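You operate a simulated robot arm through the tools that you are given. There is no shell and no other tool.

Carry out the task below with a simulated robot arm. There is one attempt and no reset: what you move stays moved.

Task
Lock off the priming pump and set its belt pull to the job card's figure.
Fine: stop it, isolator off and lock on before the guard opens; shut the guard after. Set down upright: yellow lock.

Only the result counts: the job must be done as asked and must still hold three seconds after the hand-in. Knocking over, shifting, dropping, spilling or breaking anything else fails it.

Robot
A 7-joint arm with a two-finger gripper, fixed in place. Base frame: the origin is at the foot of the arm, x ahead of it, y to its left, z up. Readings come in cm, rad, newtons and seconds.
With the tool pointing down near the work surface it reaches from about 34 to 72 cm from the base axis. Its first joint turns from -1.152 to 1.152 rad. Payload 2.45 kg.
The tool frame sits at the grasp point between the pads (the TCP): z along the fingers, y along the line on which they close. The tips reach 2.6 cm beyond it. The gripper opens to 9.6 cm. The gripper's body begins 6.9 cm behind the TCP.
Orientation is that of the tool frame in the base frame, as [roll, pitch, yaw] about the fixed x, y, z axes, in that order (R = Rz(yaw) Ry(pitch) Rx(roll)). With the fingers straight down and closing along the base's y, the tool's x points along the base's -x, its y along +y and its z along -z.

Tools
- The arm moves only by the tool move_arm. Its argument "plan" is a list of rows, each an object (a shift or turn left out is 0, a gripper value left out holds the last) with "dp": the shift along the tool's x, y, z in cm, a list of three; "rotation": the turn, a rotation vector about the tool's x, y, z in rad, a list of three; "gripper": the opening in per cent of the stroke, from 0 (shut) to 100 (fully open). In form: [{"dp": [x, y, z], "rotation": [ax, ay, az], "gripper": gripper}, ...]. A call has 1 to 20 rows; each row shifts and turns the commanded pose from where the row before left it, along the tool's axes as they then stand. A row lasts 0.2 s, in which the tool goes at most 5 cm and 0.15 rad; a call with a longer step from one row to the next is refused whole, and so is a gripper value outside its range. Where a pose cannot be reached the arm comes as near as it can. A force on the tool above 90 N (or 10 N above the force at the start of the call, whichever is more), or a blocked arm, ends the call early, and 0.2 s more pass. The fingers move at their own pace and stop on an object; they squeeze with about 40 N. The grip force told is the motor's: it shows also when the fingers shut on nothing. Time passes only in rows, and 0.2 s behind the last, so rows that do not move let the fingers close. It gives the time, the measured TCP pose, the force on the tool (base axes), the opening and the grip force at its end, in the units of the frame above (readings bear some noise), with the torque about the TCP (base axes, N m) and any sound that the robot's microphone picked up.
- Cameras (640 x 400 px; columns grow to the right, rows downward): "scene" is fixed at [16.31, -39.81, 141.25]; the picture's right is [0.74, -0.67, 0.00], its down [-0.46, -0.51, -0.73] and it looks along [0.49, 0.54, -0.68] (base axes); focal length 214 px, centre (320, 200). "wrist" rides on the gripper at [8.2, 0.3, -9.8] in the tool frame; the picture's right is [-0.04, 1.00, 0.00], its down [-0.73, -0.03, -0.68] and it looks along [-0.68, -0.03, 0.73] (tool axes); focal length 256 px, centre (320, 200). There is no depth. A picture from a camera that has moved, and an enlarged one, comes with that camera's place and axes in the base frame and with its lens.
- snapshot(camera): a new picture of that camera. It takes no simulated time.
- inspect(camera, box): a new picture of the part [left, top, right, bottom] of that camera's present view, enlarged. It takes no simulated time.
- job_done(): hands the job in; it is judged then, once.

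Nothing tells you positions but the pictures and the camera data. Unless the task says otherwise, let go and move clear before handing in.

The tools are called after ">>>" by a JSON object that holds its "api" and its "payload". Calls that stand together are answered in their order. move_arm: Moves the arm, as the interface text tells. Its arguments: {"type":"object","properties":{"plan":{"type":"array"}},"required":["plan"]} The other tools are called the same way: snapshot (camera) takes a picture; inspect (camera, box) takes an enlarged picture of a part of a camera's view; job_done () hands the job in.

At the start:

```text
time_s: 0.0
eef_pos: [44.08, 13.79, 124.01]
ee_rot: [-3.141, 0.0, -3.14]
force: [0.3, -0.4, 0.4]
moment: [0.02, 0.0, -0.04]
opening: 9.58
grasp_force: 0.1
```

scene: 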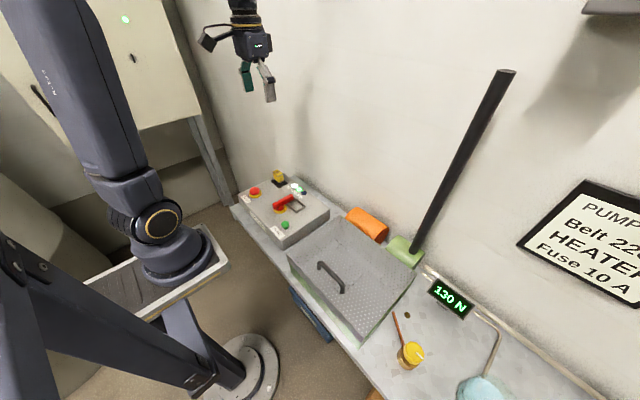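
wrist: 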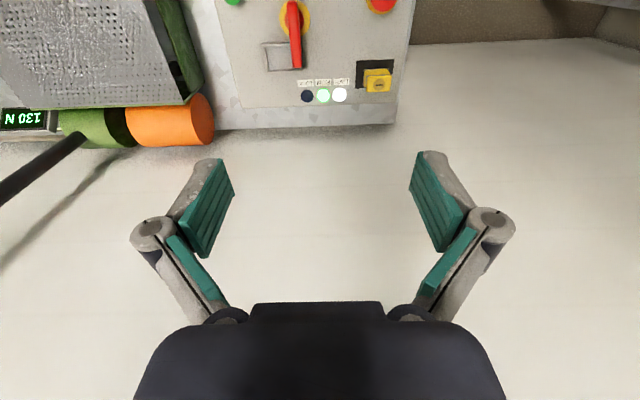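

I see a control box with red and green buttons, a red rotary handle and a yellow padlock, a mesh guard with a handle, a readout showing 130 N, and a job card on the wall. I'll look at all of these enlarged before moving.

>>> {"api": "inspect", "payload": {"camera": "scene", "box": [220, 150, 340, 250]}}

>>> {"api": "inspect", "payload": {"camera": "scene", "box": [500, 160, 640, 320]}}

>>> {"api": "inspect", "payload": {"camera": "scene", "box": [280, 190, 520, 400]}}

>>> {"api": "inspect", "payload": {"camera": "wrist", "box": [200, 0, 420, 140]}}

```text
4.00 times, centred on (280, 200) of scene
camera zoom: at [16.31, -39.81, 141.25], right [0.74, -0.67, 0.0], down [-0.46, -0.51, -0.73], along [0.49, 0.54, -0.68], focal length 858 px, centre (480, 200)
```

zoom: 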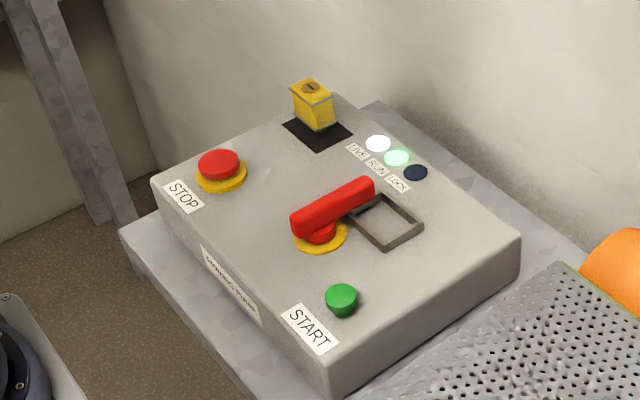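

```text
2.50 times, centred on (570, 240) of scene
camera zoom: at [16.31, -39.81, 141.25], right [0.74, -0.67, 0.0], down [-0.46, -0.51, -0.73], along [0.49, 0.54, -0.68], focal length 536 px, centre (-305, 100)
```

zoom: 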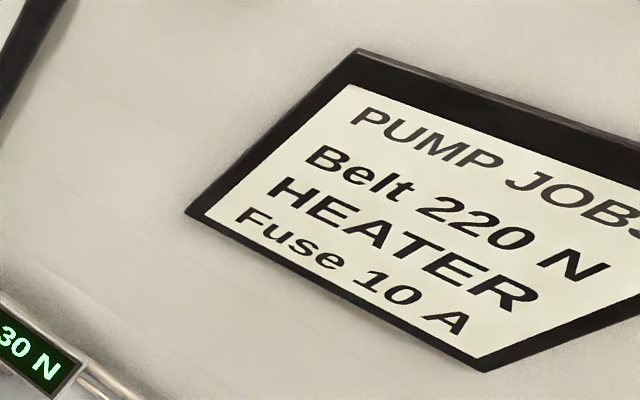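

```text
1.90 times, centred on (400, 295) of scene
camera zoom: at [16.31, -39.81, 141.25], right [0.74, -0.67, 0.0], down [-0.46, -0.51, -0.73], along [0.49, 0.54, -0.68], focal length 408 px, centre (168, 19)
```

zoom: 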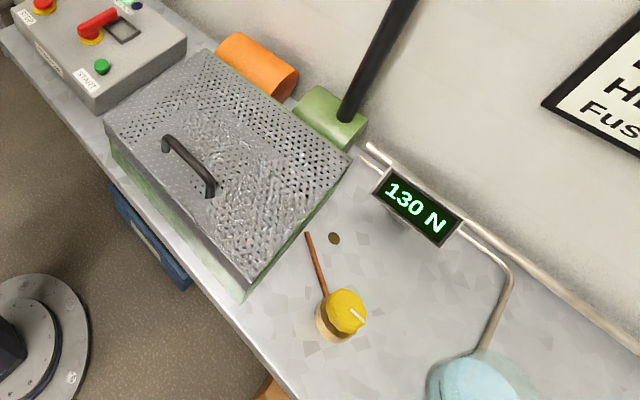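

```text
2.86 times, centred on (310, 70) of wrist
camera zoom: at [35.89, 14.16, 133.7], right [0.04, 1.0, 0.0], down [0.73, -0.03, 0.68], along [0.68, -0.03, -0.73], focal length 731 px, centre (349, 571)
```

zoom: 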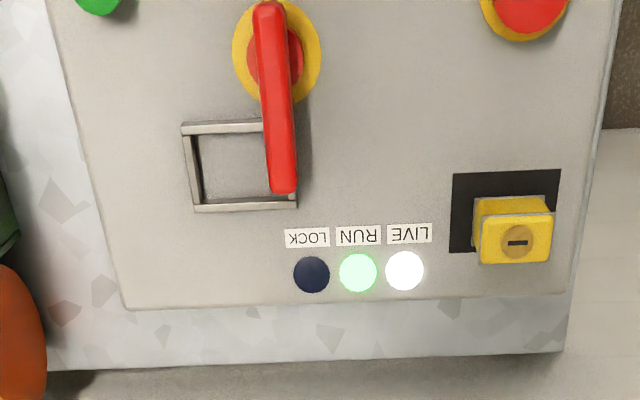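

The job card reads "PUMP JOBS: Belt 220 N", with the readout at 130 N. Next I'll look more closely at the bench items and the rest of the scene.

>>> {"api": "inspect", "payload": {"camera": "scene", "box": [370, 300, 450, 380]}}

>>> {"api": "inspect", "payload": {"camera": "scene", "box": [330, 190, 490, 330]}}

>>> {"api": "inspect", "payload": {"camera": "scene", "box": [270, 200, 430, 370]}}

>>> {"api": "inspect", "payload": {"camera": "wrist", "box": [0, 0, 220, 150]}}

```text
5.00 times, centred on (410, 340) of scene
camera zoom: at [16.31, -39.81, 141.25], right [0.74, -0.67, 0.0], down [-0.46, -0.51, -0.73], along [0.49, 0.54, -0.68], focal length 1072 px, centre (-130, -500)
```

zoom: 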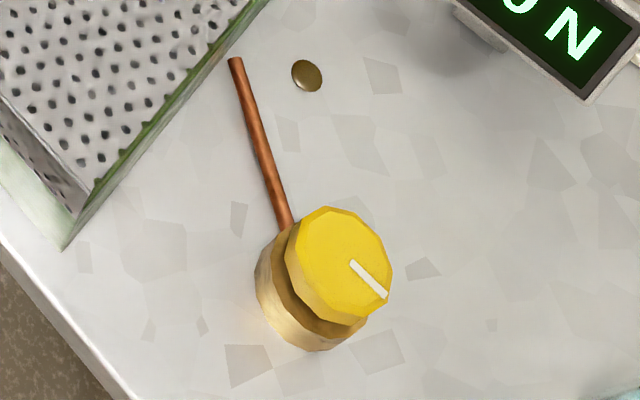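

```text
2.86 times, centred on (410, 260) of scene
camera zoom: at [16.31, -39.81, 141.25], right [0.74, -0.67, 0.0], down [-0.46, -0.51, -0.73], along [0.49, 0.54, -0.68], focal length 613 px, centre (63, 29)
```

zoom: 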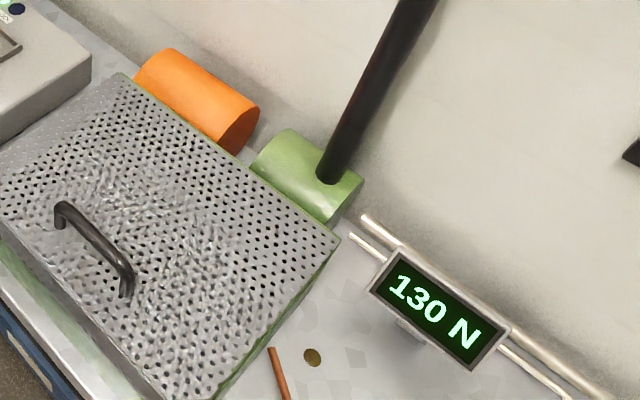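

```text
2.35 times, centred on (350, 285) of scene
camera zoom: at [16.31, -39.81, 141.25], right [0.74, -0.67, 0.0], down [-0.46, -0.51, -0.73], along [0.49, 0.54, -0.68], focal length 505 px, centre (249, 0)
```

zoom: 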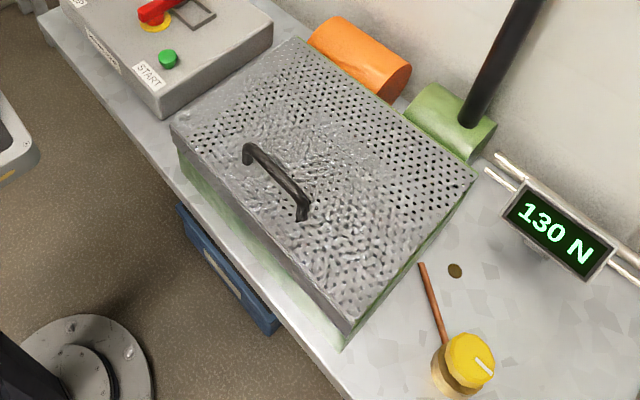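

```text
2.67 times, centred on (110, 75) of wrist
camera zoom: at [35.89, 14.16, 133.7], right [0.04, 1.0, 0.0], down [0.73, -0.03, 0.68], along [0.68, -0.03, -0.73], focal length 683 px, centre (880, 533)
```

zoom: 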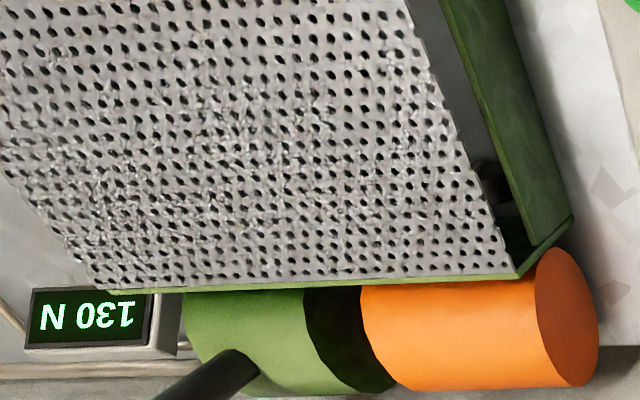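

The control box sits ahead-left of the arm with its top at about z≈86. I'll lower the wrist camera to get a close, accurate view of the panel.

>>> {"api": "move_arm", "payload": {"plan": [{"dp": [2, 0.5, 4]}, {"dp": [2, 0.5, 4]}, {"dp": [2, 0.5, 4]}, {"dp": [2, 0.5, 4]}, {"dp": [0, 0, 0]}]}}

>>> {"api": "snapshot", "payload": {"camera": "wrist"}}

```text
time_s: 1.2
eef_pos: [36.12, 15.82, 108.1]
ee_rot: [3.141, -0.001, -3.141]
force: [-0.2, 0.1, 0.2]
moment: [0.01, 0.0, 0.0]
opening: 9.6
grasp_force: 0.0
```

```text
taken
camera wrist: at [27.97, 16.14, 117.79], right [0.04, 1.0, 0.0], down [0.73, -0.03, 0.68], along [0.68, -0.03, -0.73], focal length 256 px, centre (320, 200)
```

wrist: 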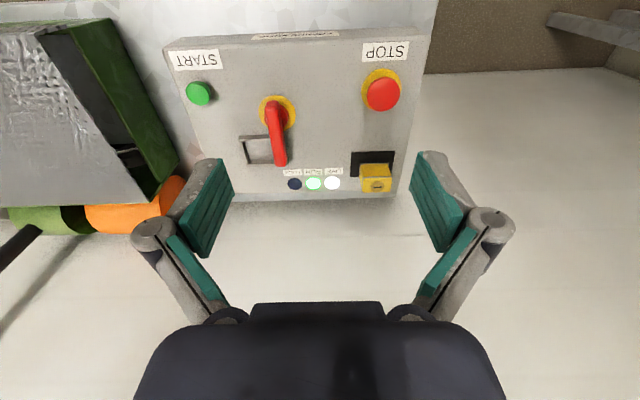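

The whole panel is in view now. I'll enlarge it to measure the positions.

>>> {"api": "inspect", "payload": {"camera": "wrist", "box": [160, 20, 440, 200]}}

>>> {"api": "inspect", "payload": {"camera": "wrist", "box": [0, 0, 220, 240]}}

```text
2.22 times, centred on (300, 110) of wrist
camera zoom: at [27.97, 16.14, 117.79], right [0.04, 1.0, 0.0], down [0.73, -0.03, 0.68], along [0.68, -0.03, -0.73], focal length 569 px, centre (364, 400)
```

zoom: 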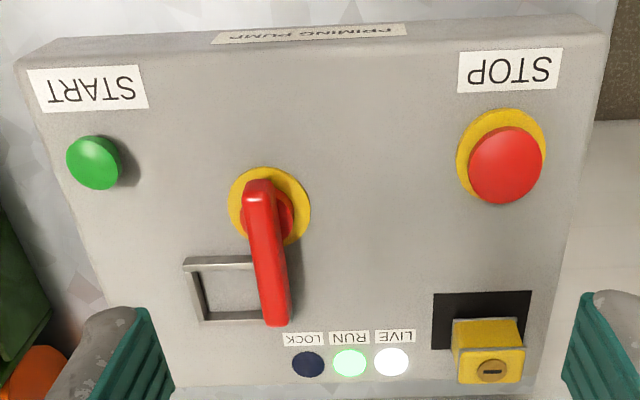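

```text
1.67 times, centred on (110, 120) of wrist
camera zoom: at [27.97, 16.14, 117.79], right [0.04, 1.0, 0.0], down [0.73, -0.03, 0.68], along [0.68, -0.03, -0.73], focal length 427 px, centre (670, 333)
```

zoom: 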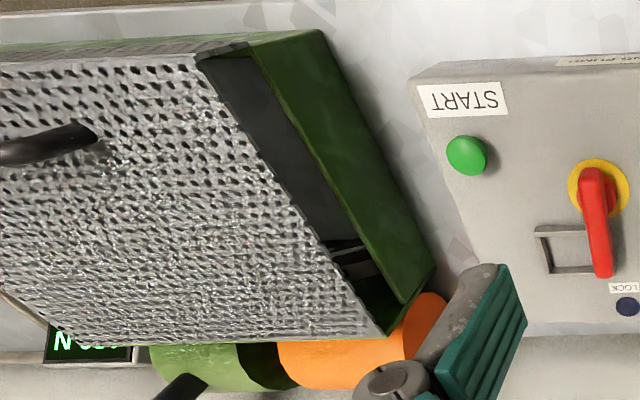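

The panel reads "PRIMING PUMP": STOP is at about (39.7, 23.2), the isolator pivot at about (42, 10) with its handle pointing +x over the lock frame, and the lock on its pad at about (50, 22). I'll close the gripper and go above STOP.

>>> {"api": "move_arm", "payload": {"plan": [{"dp": [-0.9, 1.85, 2.5], "gripper": 0}, {"dp": [-0.9, 1.85, 2.5]}, {"dp": [-0.9, 1.85, 2.5]}, {"dp": [-0.9, 1.85, 2.5]}, {"dp": [0, 0, 2.5]}, {"dp": [0, 0, 0]}]}}

>>> {"api": "snapshot", "payload": {"camera": "wrist"}}

>>> {"api": "inspect", "payload": {"camera": "scene", "box": [220, 130, 340, 250]}}

```text
time_s: 2.6
eef_pos: [39.67, 23.19, 95.65]
ee_rot: [-3.141, 0.0, -3.142]
force: [0.0, 0.0, 0.2]
moment: [0.01, -0.02, -0.04]
opening: 0.0
grasp_force: 29.0
```

```text
taken
camera wrist: at [31.58, 23.62, 105.27], right [0.04, 1.0, 0.0], down [0.73, -0.03, 0.68], along [0.68, -0.03, -0.73], focal length 256 px, centre (320, 200)
```

wrist: 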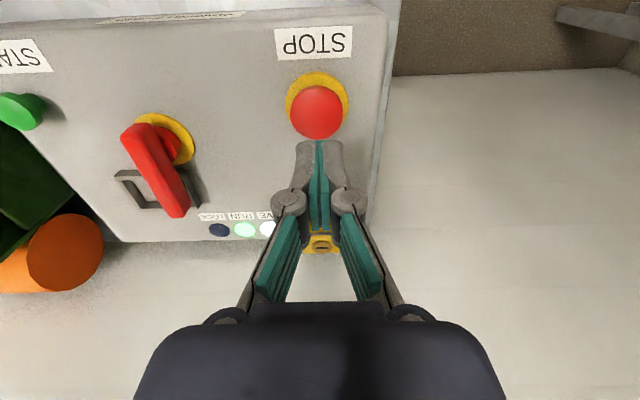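

```text
3.33 times, centred on (280, 190) of scene
camera zoom: at [16.31, -39.8, 141.25], right [0.74, -0.67, 0.0], down [-0.46, -0.51, -0.73], along [0.49, 0.54, -0.68], focal length 715 px, centre (453, 233)
```

zoom: 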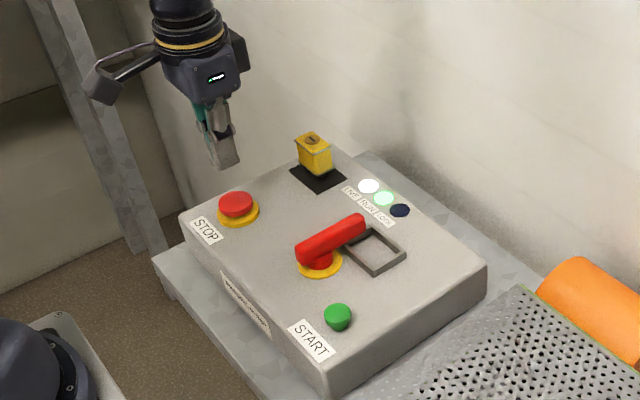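

STOP is right below the tool, with its head top at z≈88. I'll press straight down in small steps.

>>> {"api": "move_arm", "payload": {"plan": [{"dp": [0.2, 0, 2]}, {"dp": [0, 0, 2]}, {"dp": [0, 0, 0.8]}, {"dp": [0, 0, 0.4]}, {"dp": [0, 0, 0.3]}, {"dp": [0, 0, 0]}]}}

>>> {"api": "snapshot", "payload": {"camera": "wrist"}}

```text
time_s: 4.0
eef_pos: [39.35, 23.29, 90.23]
ee_rot: [3.142, -0.001, 3.141]
force: [0.2, 0.8, 3.7]
moment: [0.02, -0.01, 0.03]
opening: 0.61
grasp_force: 27.9
heard: click
```

```text
taken
camera wrist: at [31.27, 23.63, 99.77], right [0.04, 1.0, 0.0], down [0.73, -0.03, 0.68], along [0.68, -0.03, -0.73], focal length 256 px, centre (320, 200)
```

wrist: 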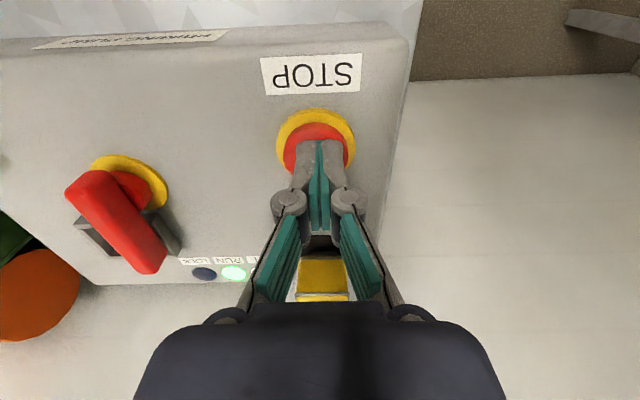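

A click was heard. I'll check the RUN lamp.

>>> {"api": "inspect", "payload": {"camera": "wrist", "box": [170, 240, 290, 300]}}

>>> {"api": "inspect", "payload": {"camera": "scene", "box": [220, 130, 340, 250]}}

```text
5.33 times, centred on (230, 270) of wrist
camera zoom: at [31.27, 23.63, 99.77], right [0.04, 1.0, 0.0], down [0.73, -0.03, 0.68], along [0.68, -0.03, -0.73], focal length 1365 px, centre (800, -173)
```

zoom: 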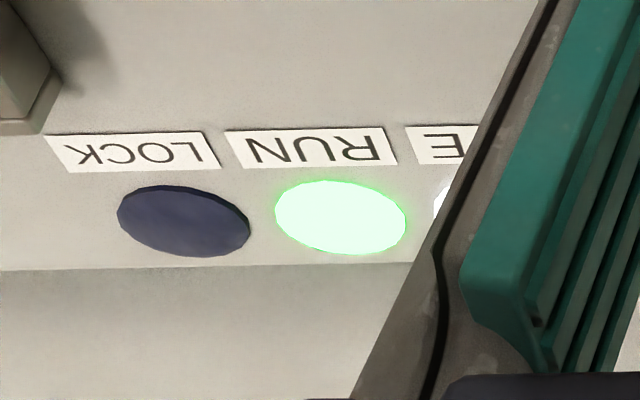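

```text
3.33 times, centred on (280, 190) of scene
camera zoom: at [16.31, -39.8, 141.25], right [0.74, -0.67, 0.0], down [-0.46, -0.51, -0.73], along [0.49, 0.54, -0.68], focal length 715 px, centre (453, 233)
```

zoom: 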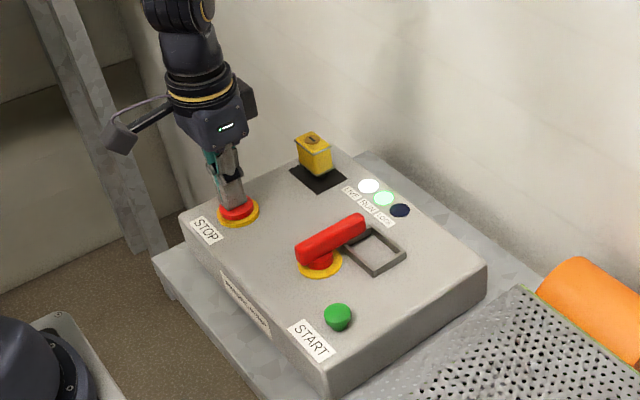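

RUN is still lit and the force is only 3.7 N, so the button needs pressing further.

>>> {"api": "move_arm", "payload": {"plan": [{"dp": [0, 0, 0.3]}, {"dp": [0, 0, 0.3]}, {"dp": [0, 0, 0]}]}}

>>> {"api": "inspect", "payload": {"camera": "scene", "box": [220, 130, 340, 250]}}

```text
time_s: 4.8
eef_pos: [39.32, 23.21, 89.7]
ee_rot: [3.141, 0.003, 3.142]
force: [-7.4, -3.5, 48.5]
moment: [-0.09, 0.27, -0.12]
opening: 0.61
grasp_force: 28.4
```

```text
3.33 times, centred on (280, 190) of scene
camera zoom: at [16.23, -39.85, 141.25], right [0.74, -0.67, 0.0], down [-0.46, -0.51, -0.73], along [0.49, 0.54, -0.68], focal length 715 px, centre (453, 233)
```

zoom: 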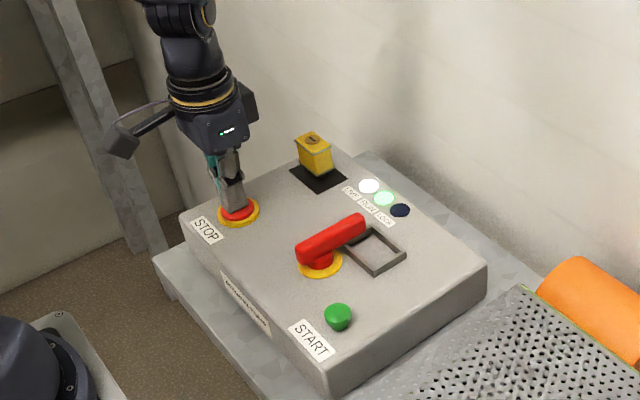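

The button is bottomed out at 48 N. I'll lift off and see whether RUN goes dark, as the pump may be coasting down.

>>> {"api": "move_arm", "payload": {"plan": [{"dp": [0, 0, -0.6]}, {"dp": [0, 0, -2]}, {"dp": [0, 0, -3]}, {"dp": [0, 0, 0]}, {"dp": [0, 0, 0]}]}}

>>> {"api": "inspect", "payload": {"camera": "scene", "box": [220, 130, 340, 250]}}

>>> {"api": "snapshot", "payload": {"camera": "wrist"}}

```text
time_s: 6.0
eef_pos: [39.33, 23.22, 95.02]
ee_rot: [-3.141, 0.0, -3.141]
force: [0.2, 0.5, -0.5]
moment: [-0.03, 0.0, -0.02]
opening: 0.0
grasp_force: 28.2
```

```text
3.33 times, centred on (280, 190) of scene
camera zoom: at [16.31, -39.81, 141.25], right [0.74, -0.67, 0.0], down [-0.46, -0.51, -0.73], along [0.49, 0.54, -0.68], focal length 715 px, centre (453, 233)
```

zoom: 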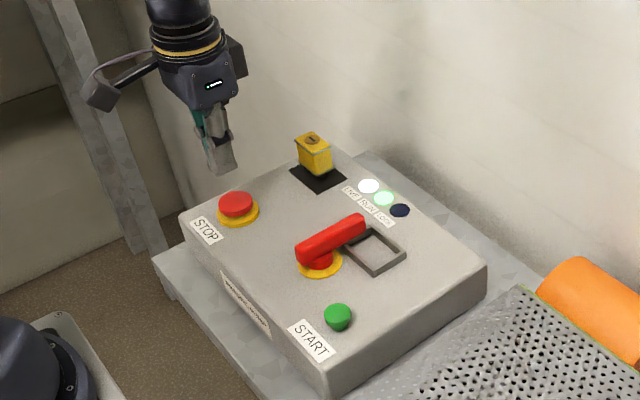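

```text
taken
camera wrist: at [31.19, 23.64, 104.7], right [0.04, 1.0, 0.0], down [0.73, -0.03, 0.68], along [0.68, -0.03, -0.73], focal length 256 px, centre (320, 200)
```

wrist: 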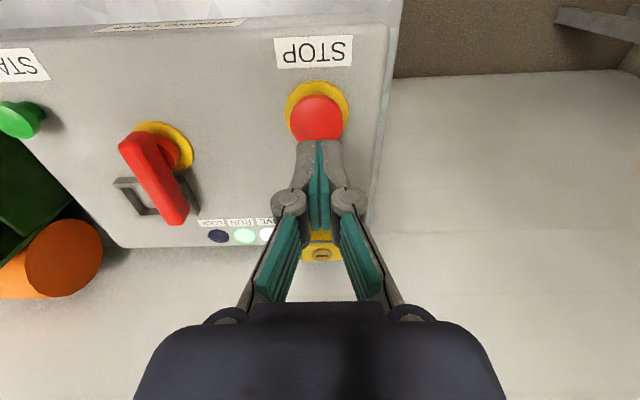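

>>> {"api": "inspect", "payload": {"camera": "wrist", "box": [190, 210, 290, 260]}}

>>> {"api": "move_arm", "payload": {"plan": [{"dp": [0, 0, -2]}, {"dp": [0, 0, 0]}, {"dp": [0, 0, 0]}, {"dp": [0, 0, 0]}, {"dp": [0, 0, 0]}, {"dp": [0, 0, 0]}, {"dp": [0, 0, 0]}, {"dp": [0, 0, 0]}, {"dp": [0, 0, 0]}, {"dp": [0, 0, 0]}]}}

>>> {"api": "inspect", "payload": {"camera": "scene", "box": [280, 170, 340, 220]}}

>>> {"api": "snapshot", "payload": {"camera": "wrist"}}

```text
6.40 times, centred on (240, 235) of wrist
camera zoom: at [31.19, 23.64, 104.7], right [0.04, 1.0, 0.0], down [0.73, -0.03, 0.68], along [0.68, -0.03, -0.73], focal length 1638 px, centre (832, -24)
```

zoom: 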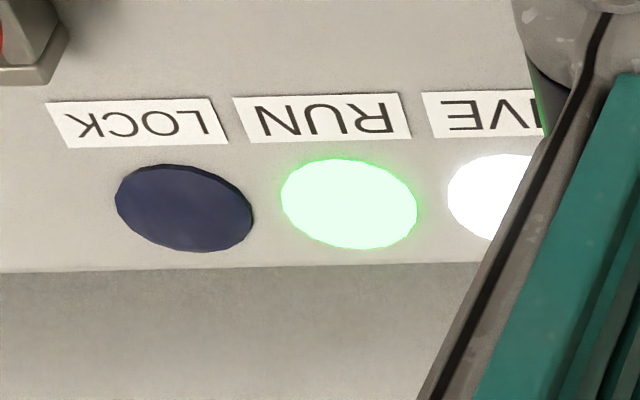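

```text
time_s: 8.2
eef_pos: [39.35, 23.24, 97.22]
ee_rot: [-3.141, -0.001, -3.141]
force: [-0.1, 0.2, 0.2]
moment: [0.01, -0.01, 0.01]
opening: 0.0
grasp_force: 28.6
```

```text
8.00 times, centred on (310, 195) of scene
camera zoom: at [16.31, -39.81, 141.25], right [0.74, -0.67, 0.0], down [-0.46, -0.51, -0.73], along [0.49, 0.54, -0.68], focal length 1716 px, centre (400, 240)
```

zoom: 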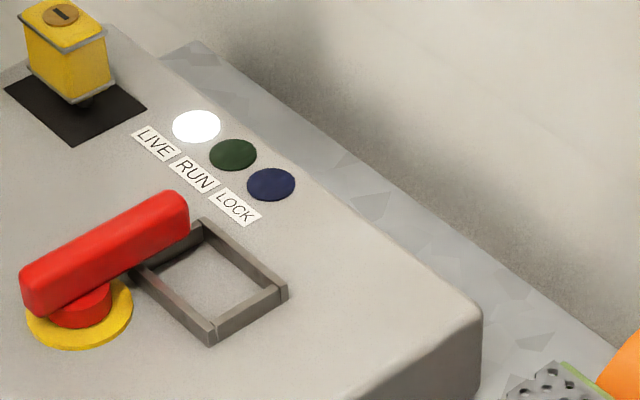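

```text
taken
camera wrist: at [31.2, 23.61, 106.78], right [0.04, 1.0, 0.0], down [0.73, -0.03, 0.68], along [0.68, -0.03, -0.73], focal length 256 px, centre (320, 200)
```

wrist: 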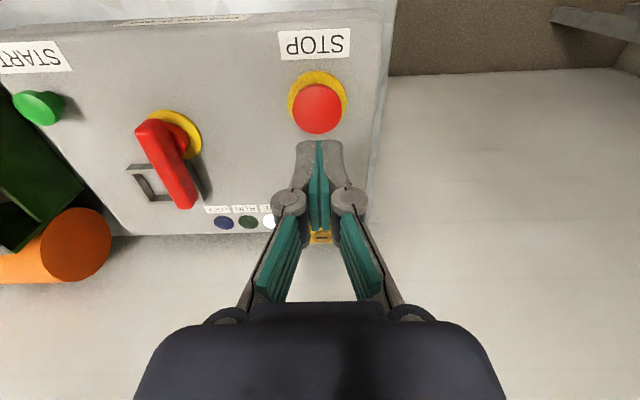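

RUN is now dark, so the pump has stopped; LIVE is still on. Next is the isolator handle, and I'll look closely for any markings before choosing a direction.

>>> {"api": "inspect", "payload": {"camera": "wrist", "box": [100, 90, 260, 240]}}

>>> {"api": "inspect", "payload": {"camera": "scene", "box": [260, 170, 330, 240]}}

```text
2.67 times, centred on (180, 165) of wrist
camera zoom: at [31.2, 23.61, 106.78], right [0.04, 1.0, 0.0], down [0.73, -0.03, 0.68], along [0.68, -0.03, -0.73], focal length 683 px, centre (693, 293)
```

zoom: 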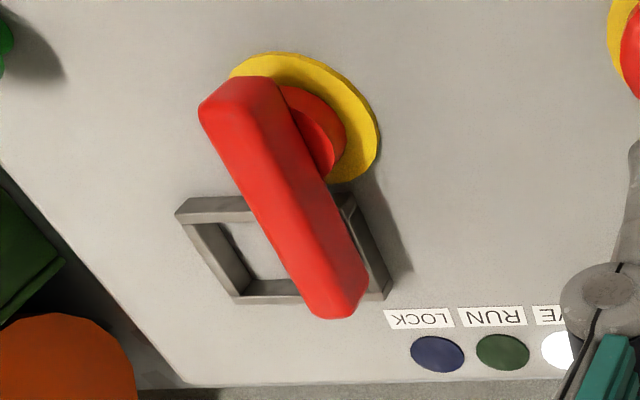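

```text
5.71 times, centred on (295, 205) of scene
camera zoom: at [16.31, -39.81, 141.25], right [0.74, -0.67, 0.0], down [-0.46, -0.51, -0.73], along [0.49, 0.54, -0.68], focal length 1226 px, centre (463, 171)
```

zoom: 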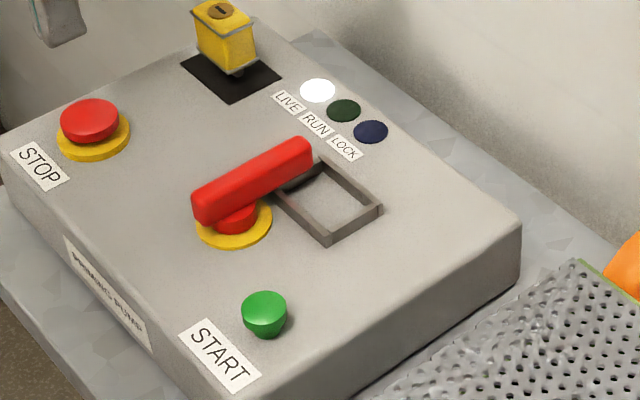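

No markings show. The handle lever spans x≈40–48 at y≈10 with its top at z≈89.6, so I'll bring the closed fingers down on its -y side and try a gentle counter-clockwise push, watching the force.

>>> {"api": "move_arm", "payload": {"plan": [{"dp": [-1.8, -3.96, 0]}, {"dp": [-1.8, -3.96, 0]}, {"dp": [-1.8, -3.96, 0]}, {"dp": [-1.7, -3.96, 0]}, {"dp": [0, 0, 3]}, {"dp": [0, 0, 0]}]}}

>>> {"api": "snapshot", "payload": {"camera": "wrist"}}

>>> {"api": "inspect", "payload": {"camera": "scene", "box": [240, 140, 350, 250]}}

```text
time_s: 9.6
eef_pos: [46.52, 7.47, 93.91]
ee_rot: [-3.141, 0.0, 3.141]
force: [0.0, 0.0, 0.6]
moment: [-0.01, 0.03, 0.0]
opening: 0.01
grasp_force: 28.1
```

```text
taken
camera wrist: at [38.39, 7.84, 103.61], right [0.04, 1.0, 0.0], down [0.73, -0.03, 0.68], along [0.68, -0.03, -0.73], focal length 256 px, centre (320, 200)
```

wrist: 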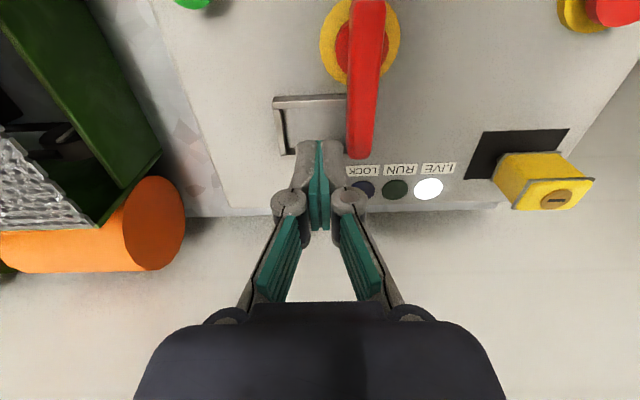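

```text
3.64 times, centred on (295, 195) of scene
camera zoom: at [16.31, -39.81, 141.25], right [0.74, -0.67, 0.0], down [-0.46, -0.51, -0.73], along [0.49, 0.54, -0.68], focal length 780 px, centre (411, 218)
```

zoom: 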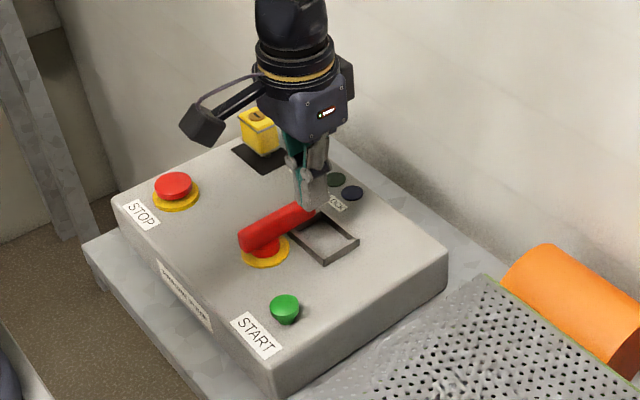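

The fingers are clear of the lever on its -y side. I'll lower them beside it and nudge toward +y.

>>> {"api": "move_arm", "payload": {"plan": [{"dp": [0, 0, 2]}, {"dp": [0, 0, 1]}, {"dp": [0, 0.5, 0]}, {"dp": [0, 0.4, 0]}, {"dp": [0, 0.4, 0]}, {"dp": [0, 0, 0]}]}}

>>> {"api": "snapshot", "payload": {"camera": "wrist"}}

```text
time_s: 11.0
eef_pos: [46.49, 8.13, 90.94]
ee_rot: [-3.136, -0.003, 3.136]
force: [-0.5, -42.3, 6.1]
moment: [-0.56, 0.1, 0.5]
opening: 0.01
grasp_force: 28.6
```

```text
taken
camera wrist: at [38.38, 8.62, 100.71], right [0.05, 1.0, -0.01], down [0.73, -0.03, 0.68], along [0.68, -0.04, -0.74], focal length 256 px, centre (320, 200)
```

wrist: 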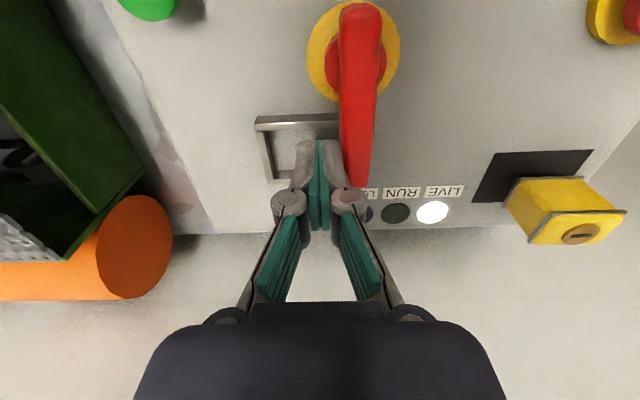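

The lever resisted 42 N without moving, so that side is a stop; OFF must be clockwise. I'll back off, lift over, and go to the +y side.

>>> {"api": "move_arm", "payload": {"plan": [{"dp": [0, -1.3, 0]}, {"dp": [0, 0, -3]}, {"dp": [0, 2.8, 0]}, {"dp": [0, 2.8, 0]}, {"dp": [0, 0, 1.5]}, {"dp": [0, 0, 1.5]}, {"dp": [0, 0, 0]}]}}

>>> {"api": "snapshot", "payload": {"camera": "wrist"}}

```text
time_s: 12.6
eef_pos: [46.66, 13.0, 91.03]
ee_rot: [-3.141, 0.001, 3.142]
force: [0.6, 0.6, 0.6]
moment: [0.01, -0.03, -0.02]
opening: 0.0
grasp_force: 28.5
```

```text
taken
camera wrist: at [38.39, 13.27, 100.8], right [0.04, 1.0, 0.0], down [0.73, -0.03, 0.68], along [0.68, -0.03, -0.73], focal length 256 px, centre (320, 200)
```

wrist: 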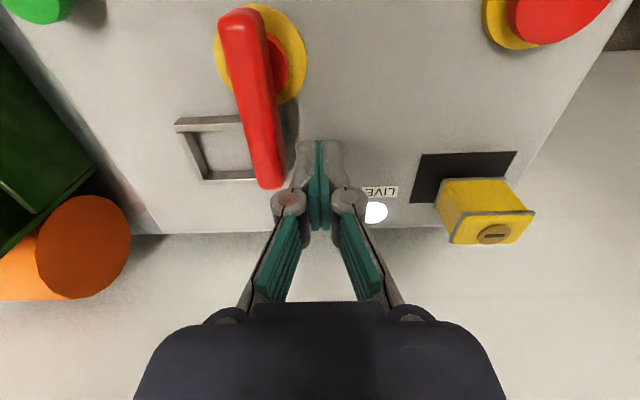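

The fingers are now on the +y side of the lever. I'll nudge it toward -y and read the force.

>>> {"api": "move_arm", "payload": {"plan": [{"dp": [0, -0.6, 0]}, {"dp": [0, -0.5, 0]}, {"dp": [0, -0.4, 0]}, {"dp": [0, -0.3, 0]}, {"dp": [0, -0.3, 0]}, {"dp": [0, 0, 0]}]}}

>>> {"api": "snapshot", "payload": {"camera": "wrist"}}

```text
time_s: 14.0
eef_pos: [46.41, 10.8, 91.1]
ee_rot: [-3.141, 0.0, 3.141]
force: [0.4, 0.8, 0.0]
moment: [-0.01, 0.01, -0.02]
opening: 0.0
grasp_force: 28.4
```

```text
taken
camera wrist: at [38.34, 11.16, 100.72], right [0.04, 1.0, 0.0], down [0.73, -0.03, 0.68], along [0.68, -0.03, -0.73], focal length 256 px, centre (320, 200)
```

wrist: 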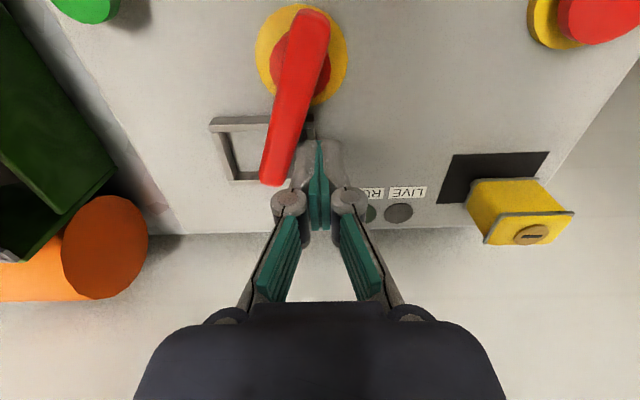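

The lever moves clockwise and LIVE has gone dark. I'll follow the arc round to the full quarter turn.

>>> {"api": "move_arm", "payload": {"plan": [{"dp": [-0.5, -0.76, 0]}, {"dp": [0, -1.24, 0]}, {"dp": [0.5, -1.24, 0]}, {"dp": [0.9, -1.08, 0]}, {"dp": [0.9, -0.58, 0]}, {"dp": [0.3, -0.2, 0]}, {"dp": [0.2, 0, 0]}, {"dp": [0, 0, 0]}]}}

>>> {"api": "snapshot", "payload": {"camera": "wrist"}}

>>> {"api": "inspect", "payload": {"camera": "scene", "box": [240, 140, 350, 250]}}

```text
time_s: 15.8
eef_pos: [44.18, 5.78, 91.09]
ee_rot: [3.141, 0.001, -3.141]
force: [0.6, 0.1, -0.1]
moment: [-0.02, -0.02, 0.03]
opening: 0.01
grasp_force: 28.1
```

```text
taken
camera wrist: at [36.08, 6.09, 100.73], right [0.04, 1.0, 0.0], down [0.73, -0.03, 0.68], along [0.68, -0.03, -0.73], focal length 256 px, centre (320, 200)
```

wrist: 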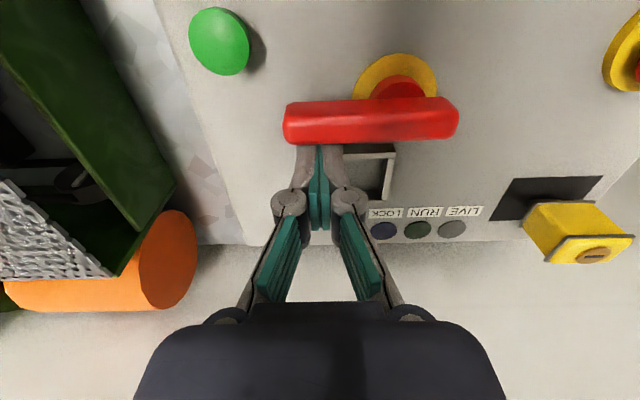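

```text
3.64 times, centred on (295, 195) of scene
camera zoom: at [16.31, -39.81, 141.25], right [0.74, -0.67, 0.0], down [-0.46, -0.51, -0.73], along [0.49, 0.54, -0.68], focal length 780 px, centre (411, 218)
```

zoom: 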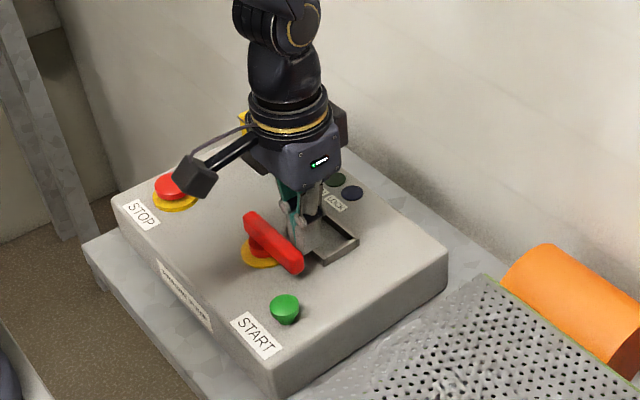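

The lever is near the quarter turn with no stop felt yet. I'll nudge a bit further until force shows.

>>> {"api": "move_arm", "payload": {"plan": [{"dp": [0.2, 0, 0]}, {"dp": [0.2, 0, 0]}, {"dp": [0, 0, 0]}]}}

>>> {"api": "inspect", "payload": {"camera": "wrist", "box": [240, 40, 500, 240]}}

```text
time_s: 16.6
eef_pos: [43.91, 5.79, 91.04]
ee_rot: [3.14, 0.004, 3.141]
force: [9.4, -3.7, 0.3]
moment: [-0.03, -0.16, -0.01]
opening: 0.59
grasp_force: 28.4
```

```text
2.00 times, centred on (370, 140) of wrist
camera zoom: at [35.84, 6.14, 100.68], right [0.04, 1.0, 0.0], down [0.73, -0.03, 0.68], along [0.68, -0.03, -0.73], focal length 512 px, centre (220, 320)
```

zoom: 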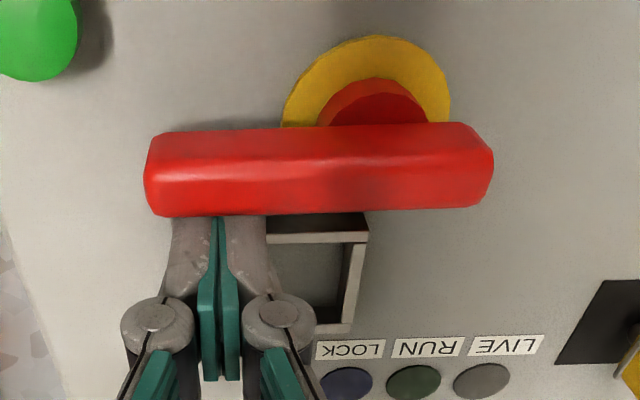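

>>> {"api": "move_arm", "payload": {"plan": [{"dp": [0.2, 0, 0]}, {"dp": [0.1, 0, 0]}, {"dp": [0, 0, 0]}]}}

```text
time_s: 17.4
eef_pos: [43.88, 5.79, 91.15]
ee_rot: [3.139, 0.01, 3.14]
force: [28.8, -7.6, -9.0]
moment: [-0.22, -0.54, -0.03]
opening: 0.59
grasp_force: 29.1
```

The end stop is firm at a full quarter turn, so the isolator is OFF. I'll back away, open the gripper and study the lock.

>>> {"api": "move_arm", "payload": {"plan": [{"dp": [-0.8, 0, 0]}, {"dp": [0, 0, -4]}, {"dp": [2, 3, -3]}, {"dp": [2, 3, 0]}, {"dp": [1, 3, 0]}, {"dp": [0, 3, 0], "gripper": 90}, {"dp": [0, 0, 0]}, {"dp": [0, 0, 0]}]}}

>>> {"api": "snapshot", "payload": {"camera": "wrist"}}

>>> {"api": "inspect", "payload": {"camera": "scene", "box": [240, 140, 350, 250]}}

```text
time_s: 19.2
eef_pos: [39.05, 17.59, 98.05]
ee_rot: [-3.14, 0.0, 3.142]
force: [-0.3, -0.2, 0.2]
moment: [0.0, -0.04, -0.01]
opening: 7.33
grasp_force: 0.1
```

```text
taken
camera wrist: at [31.04, 18.06, 107.68], right [0.04, 1.0, 0.0], down [0.73, -0.03, 0.68], along [0.68, -0.03, -0.73], focal length 256 px, centre (320, 200)
```

wrist: 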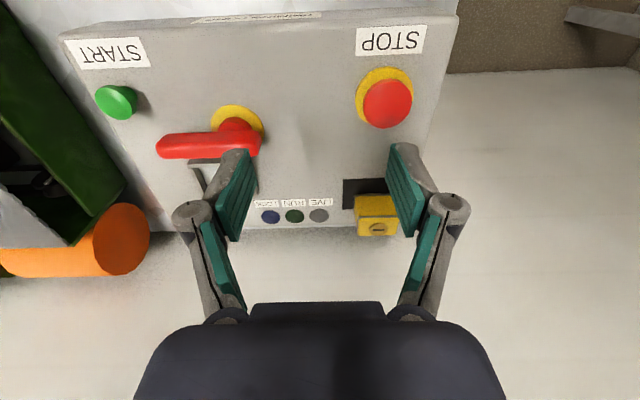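

```text
3.64 times, centred on (295, 195) of scene
camera zoom: at [16.31, -39.8, 141.25], right [0.74, -0.67, 0.0], down [-0.46, -0.51, -0.73], along [0.49, 0.54, -0.68], focal length 780 px, centre (411, 218)
```

zoom: 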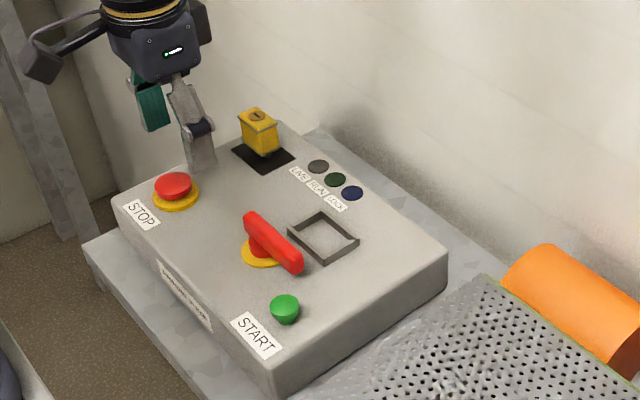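

The frame is free and clear now. I'll centre the camera on the lock.

>>> {"api": "move_arm", "payload": {"plan": [{"dp": [0, 2.5, 0], "gripper": 100}, {"dp": [0, 2, 1]}, {"dp": [0, 0, 1]}, {"dp": [0, 0, 0]}]}}

>>> {"api": "inspect", "payload": {"camera": "wrist", "box": [220, 120, 420, 260]}}

>>> {"api": "inspect", "payload": {"camera": "scene", "box": [250, 150, 320, 200]}}

```text
time_s: 20.2
eef_pos: [39.51, 22.27, 96.08]
ee_rot: [3.141, 0.001, -3.14]
force: [0.3, 0.1, -0.3]
moment: [0.03, 0.01, 0.0]
opening: 9.6
grasp_force: 0.1
```

```text
2.86 times, centred on (320, 190) of wrist
camera zoom: at [31.22, 22.62, 105.66], right [0.04, 1.0, 0.0], down [0.73, -0.03, 0.68], along [0.68, -0.03, -0.73], focal length 731 px, centre (320, 229)
```

zoom: 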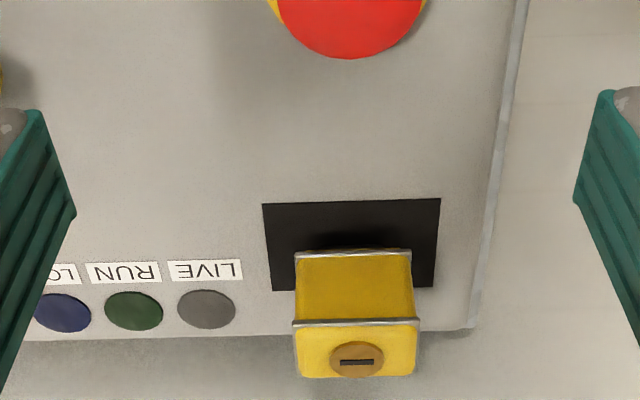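

```text
8.00 times, centred on (285, 175) of scene
camera zoom: at [16.31, -39.8, 141.25], right [0.74, -0.67, 0.0], down [-0.46, -0.51, -0.73], along [0.49, 0.54, -0.68], focal length 1716 px, centre (600, 400)
```

zoom: 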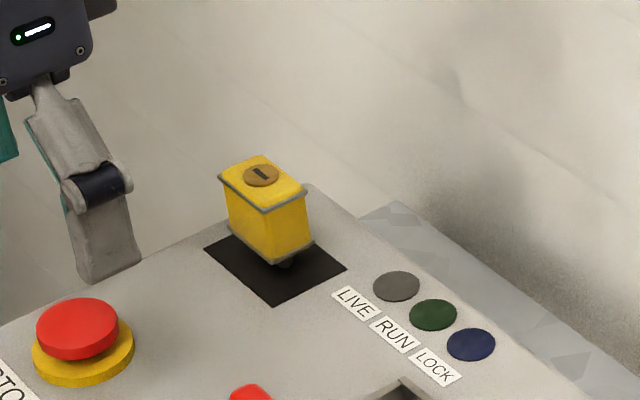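

The lock is a ~4 × 2.7 cm body at about (51.0, 23.1), top at z≈90.6, standing on a dark shackle. I'll move above it and check alignment before gripping.

>>> {"api": "move_arm", "payload": {"plan": [{"dp": [-3.9, 0.3, 0]}, {"dp": [-3.9, 0.3, 0]}, {"dp": [-3.7, 0.2, 0]}, {"dp": [0, 0, 2]}, {"dp": [0, 0, 0]}]}}

>>> {"api": "snapshot", "payload": {"camera": "wrist"}}

>>> {"api": "inspect", "payload": {"camera": "scene", "box": [240, 130, 340, 200]}}

```text
time_s: 21.4
eef_pos: [50.87, 23.02, 94.07]
ee_rot: [3.141, 0.001, 3.141]
force: [-0.3, -0.2, -0.7]
moment: [0.0, 0.0, 0.01]
opening: 9.6
grasp_force: 0.1
```

```text
taken
camera wrist: at [42.83, 23.42, 103.76], right [0.04, 1.0, 0.0], down [0.73, -0.03, 0.68], along [0.68, -0.03, -0.73], focal length 256 px, centre (320, 200)
```

wrist: 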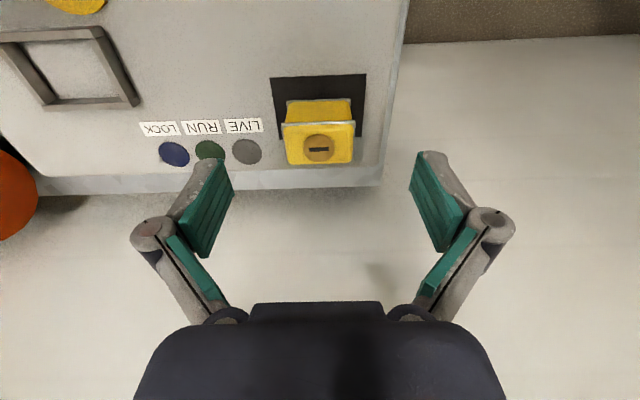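

```text
5.71 times, centred on (290, 165) of scene
camera zoom: at [16.31, -39.81, 141.25], right [0.74, -0.67, 0.0], down [-0.46, -0.51, -0.73], along [0.49, 0.54, -0.68], focal length 1226 px, centre (491, 400)
```

zoom: 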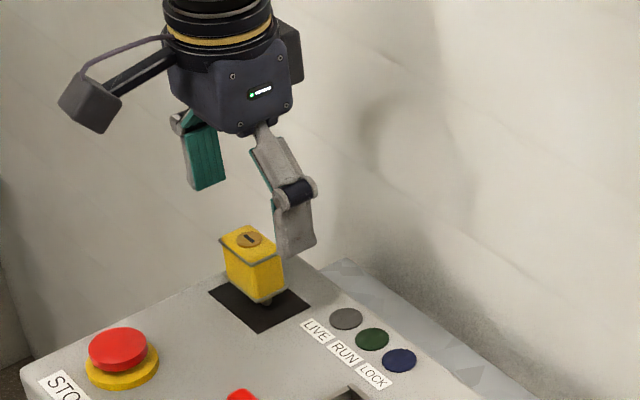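

Alignment is good. I'll descend to z=90.0, keeping the tips above frame height for placing, and grip.

>>> {"api": "move_arm", "payload": {"plan": [{"dp": [0, 0.05, 2]}, {"dp": [0, 0, 1.5]}, {"dp": [0, 0, 0.55]}, {"dp": [0, 0, 0]}, {"dp": [0, 0, 0], "gripper": 10}, {"dp": [0, 0, 0]}, {"dp": [0, 0, 0]}, {"dp": [0, 0, 0]}, {"dp": [0, 0, 0]}]}}

>>> {"api": "snapshot", "payload": {"camera": "wrist"}}

>>> {"api": "inspect", "payload": {"camera": "scene", "box": [240, 130, 340, 200]}}

```text
time_s: 23.4
eef_pos: [50.73, 22.98, 90.04]
ee_rot: [3.141, 0.001, -3.141]
force: [-0.2, 0.4, 1.0]
moment: [-0.04, 0.05, 0.0]
opening: 3.91
grasp_force: 40.8
```

```text
taken
camera wrist: at [42.72, 23.46, 99.64], right [0.04, 1.0, 0.0], down [0.73, -0.03, 0.68], along [0.68, -0.03, -0.73], focal length 256 px, centre (320, 200)
```

wrist: 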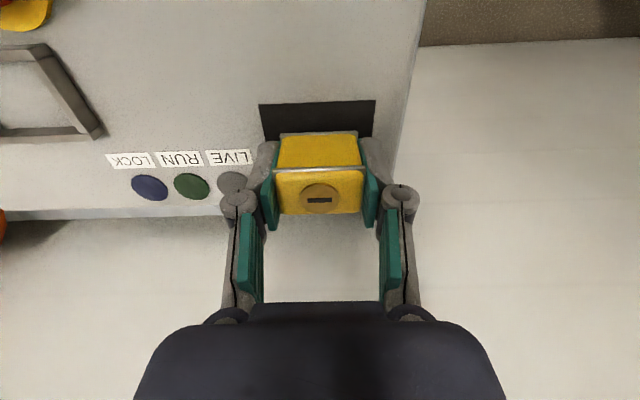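

```text
5.71 times, centred on (290, 165) of scene
camera zoom: at [16.31, -39.81, 141.25], right [0.74, -0.67, 0.0], down [-0.46, -0.51, -0.73], along [0.49, 0.54, -0.68], focal length 1226 px, centre (491, 400)
```

zoom: 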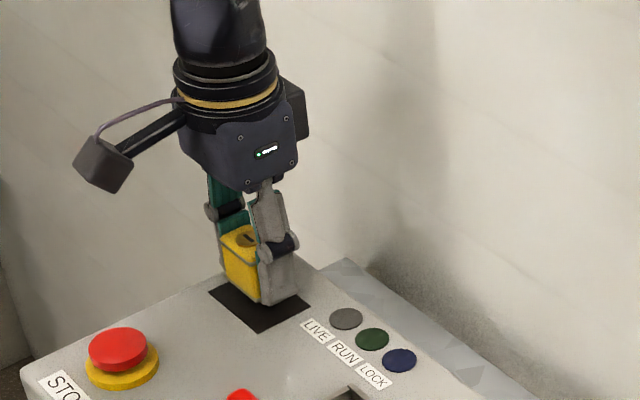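

The lock is gripped at 3.9 cm opening. I'll lift it straight up and look at its underside.

>>> {"api": "move_arm", "payload": {"plan": [{"dp": [0, 0, -1]}, {"dp": [0, 0, -2]}, {"dp": [0, 0, -3]}, {"dp": [0, 0, 0]}]}}

>>> {"api": "inspect", "payload": {"camera": "scene", "box": [240, 130, 340, 200]}}

>>> {"api": "snapshot", "payload": {"camera": "wrist"}}

```text
time_s: 24.4
eef_pos: [50.84, 23.23, 96.16]
ee_rot: [-3.14, 0.001, 3.141]
force: [-0.8, 0.2, 0.6]
moment: [0.01, 0.03, -0.05]
opening: 0.96
grasp_force: 0.2
```

```text
5.71 times, centred on (290, 165) of scene
camera zoom: at [16.31, -39.81, 141.25], right [0.74, -0.67, 0.0], down [-0.46, -0.51, -0.73], along [0.49, 0.54, -0.68], focal length 1226 px, centre (491, 400)
```

zoom: 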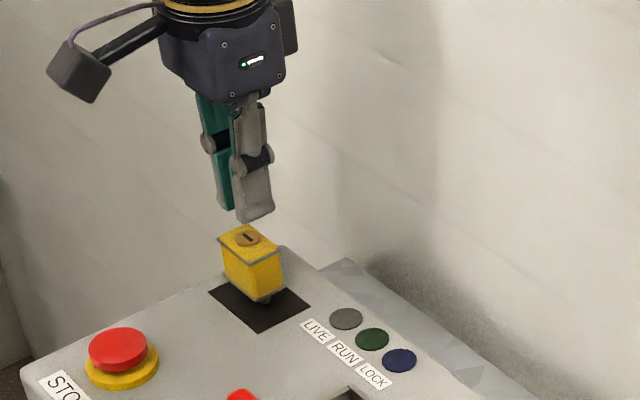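

```text
taken
camera wrist: at [42.71, 23.59, 105.75], right [0.04, 1.0, 0.0], down [0.73, -0.03, 0.68], along [0.68, -0.03, -0.73], focal length 256 px, centre (320, 200)
```

wrist: 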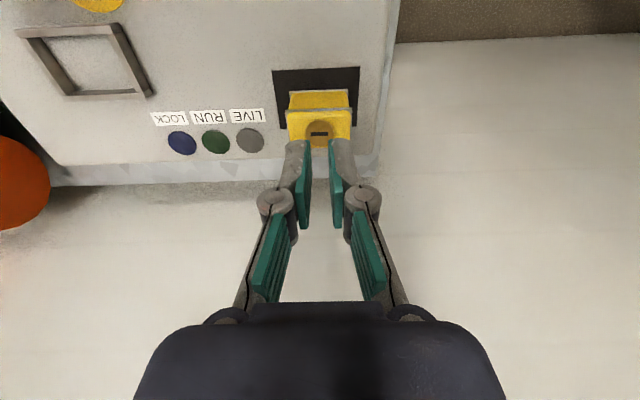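

The lock slipped out of the pads and is still standing on its black pad. I'll re-open, grip lower for more pad contact, and lift slowly while reading the force.

>>> {"api": "move_arm", "payload": {"plan": [{"dp": [0, 0, 0], "gripper": 100}, {"dp": [0, 0, 0]}, {"dp": [0, 0, 0]}, {"dp": [0, 0, 0]}, {"dp": [0, 0, 0]}, {"dp": [0, 0, 0]}]}}

>>> {"api": "inspect", "payload": {"camera": "wrist", "box": [250, 50, 390, 170]}}

>>> {"api": "inspect", "payload": {"camera": "scene", "box": [260, 150, 310, 190]}}

```text
time_s: 25.8
eef_pos: [50.74, 23.17, 96.1]
ee_rot: [-3.141, 0.0, -3.142]
force: [-0.2, 0.2, 0.1]
moment: [-0.05, -0.01, 0.04]
opening: 9.61
grasp_force: 0.1
```

```text
3.33 times, centred on (320, 110) of wrist
camera zoom: at [42.71, 23.58, 105.72], right [0.04, 1.0, 0.0], down [0.73, -0.03, 0.68], along [0.68, -0.03, -0.73], focal length 853 px, centre (320, 500)
```

zoom: 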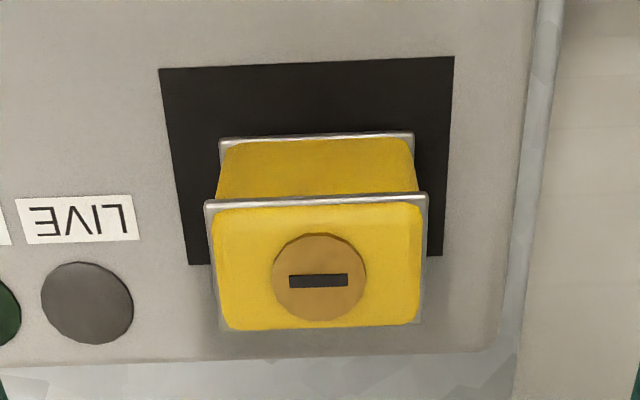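

```text
10.00 times, centred on (285, 170) of scene
camera zoom: at [16.31, -39.81, 141.25], right [0.74, -0.67, 0.0], down [-0.46, -0.51, -0.73], along [0.49, 0.54, -0.68], focal length 2145 px, centre (670, 500)
```

zoom: 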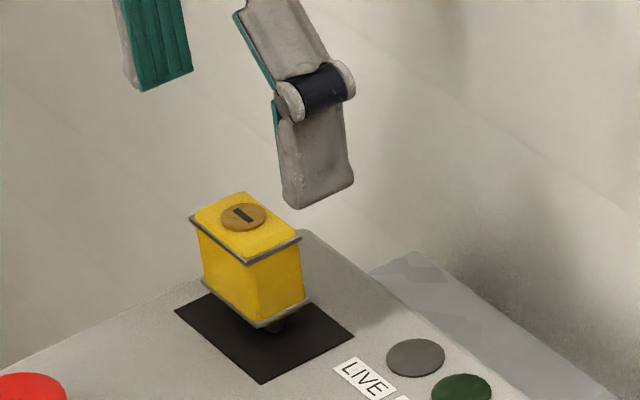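

>>> {"api": "move_arm", "payload": {"plan": [{"dp": [-0.1, 0, 3]}, {"dp": [0, 0, 2.5]}, {"dp": [0, 0, 1.3]}, {"dp": [0, 0, 0]}, {"dp": [0, 0, 0], "gripper": 0}, {"dp": [0, 0, 0]}, {"dp": [0, 0, 0]}, {"dp": [0, 0, 0]}, {"dp": [0, 0, 0]}, {"dp": [0, 0, 0]}, {"dp": [0, 0, 0]}, {"dp": [0, 0, 0]}]}}

>>> {"api": "move_arm", "payload": {"plan": [{"dp": [0, 0, -0.2]}, {"dp": [0, 0, -0.2]}, {"dp": [0, 0, 0]}]}}

>>> {"api": "inspect", "payload": {"camera": "scene", "box": [260, 150, 310, 190]}}

```text
time_s: 28.4
eef_pos: [51.0, 23.05, 89.35]
ee_rot: [-3.141, 0.0, -3.141]
force: [0.0, -0.5, 1.8]
moment: [0.01, 0.03, -0.01]
opening: 3.92
grasp_force: 40.3
```

```text
time_s: 29.2
eef_pos: [50.96, 23.13, 89.56]
ee_rot: [3.141, 0.0, 3.141]
force: [0.6, -0.4, -0.7]
moment: [-0.01, -0.02, 0.03]
opening: 3.9
grasp_force: 39.8
```

```text
10.00 times, centred on (285, 170) of scene
camera zoom: at [16.31, -39.8, 141.25], right [0.74, -0.67, 0.0], down [-0.46, -0.51, -0.73], along [0.49, 0.54, -0.68], focal length 2145 px, centre (670, 500)
```

zoom: 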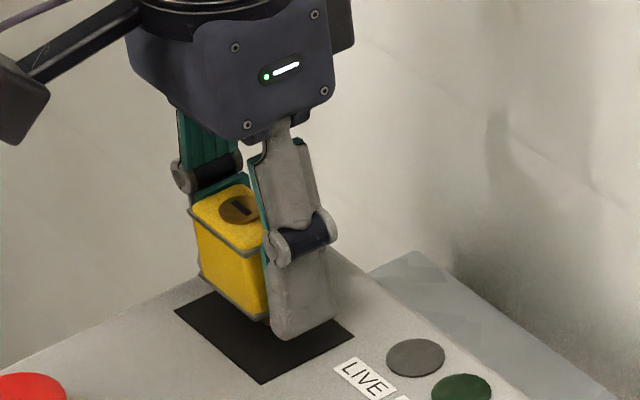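

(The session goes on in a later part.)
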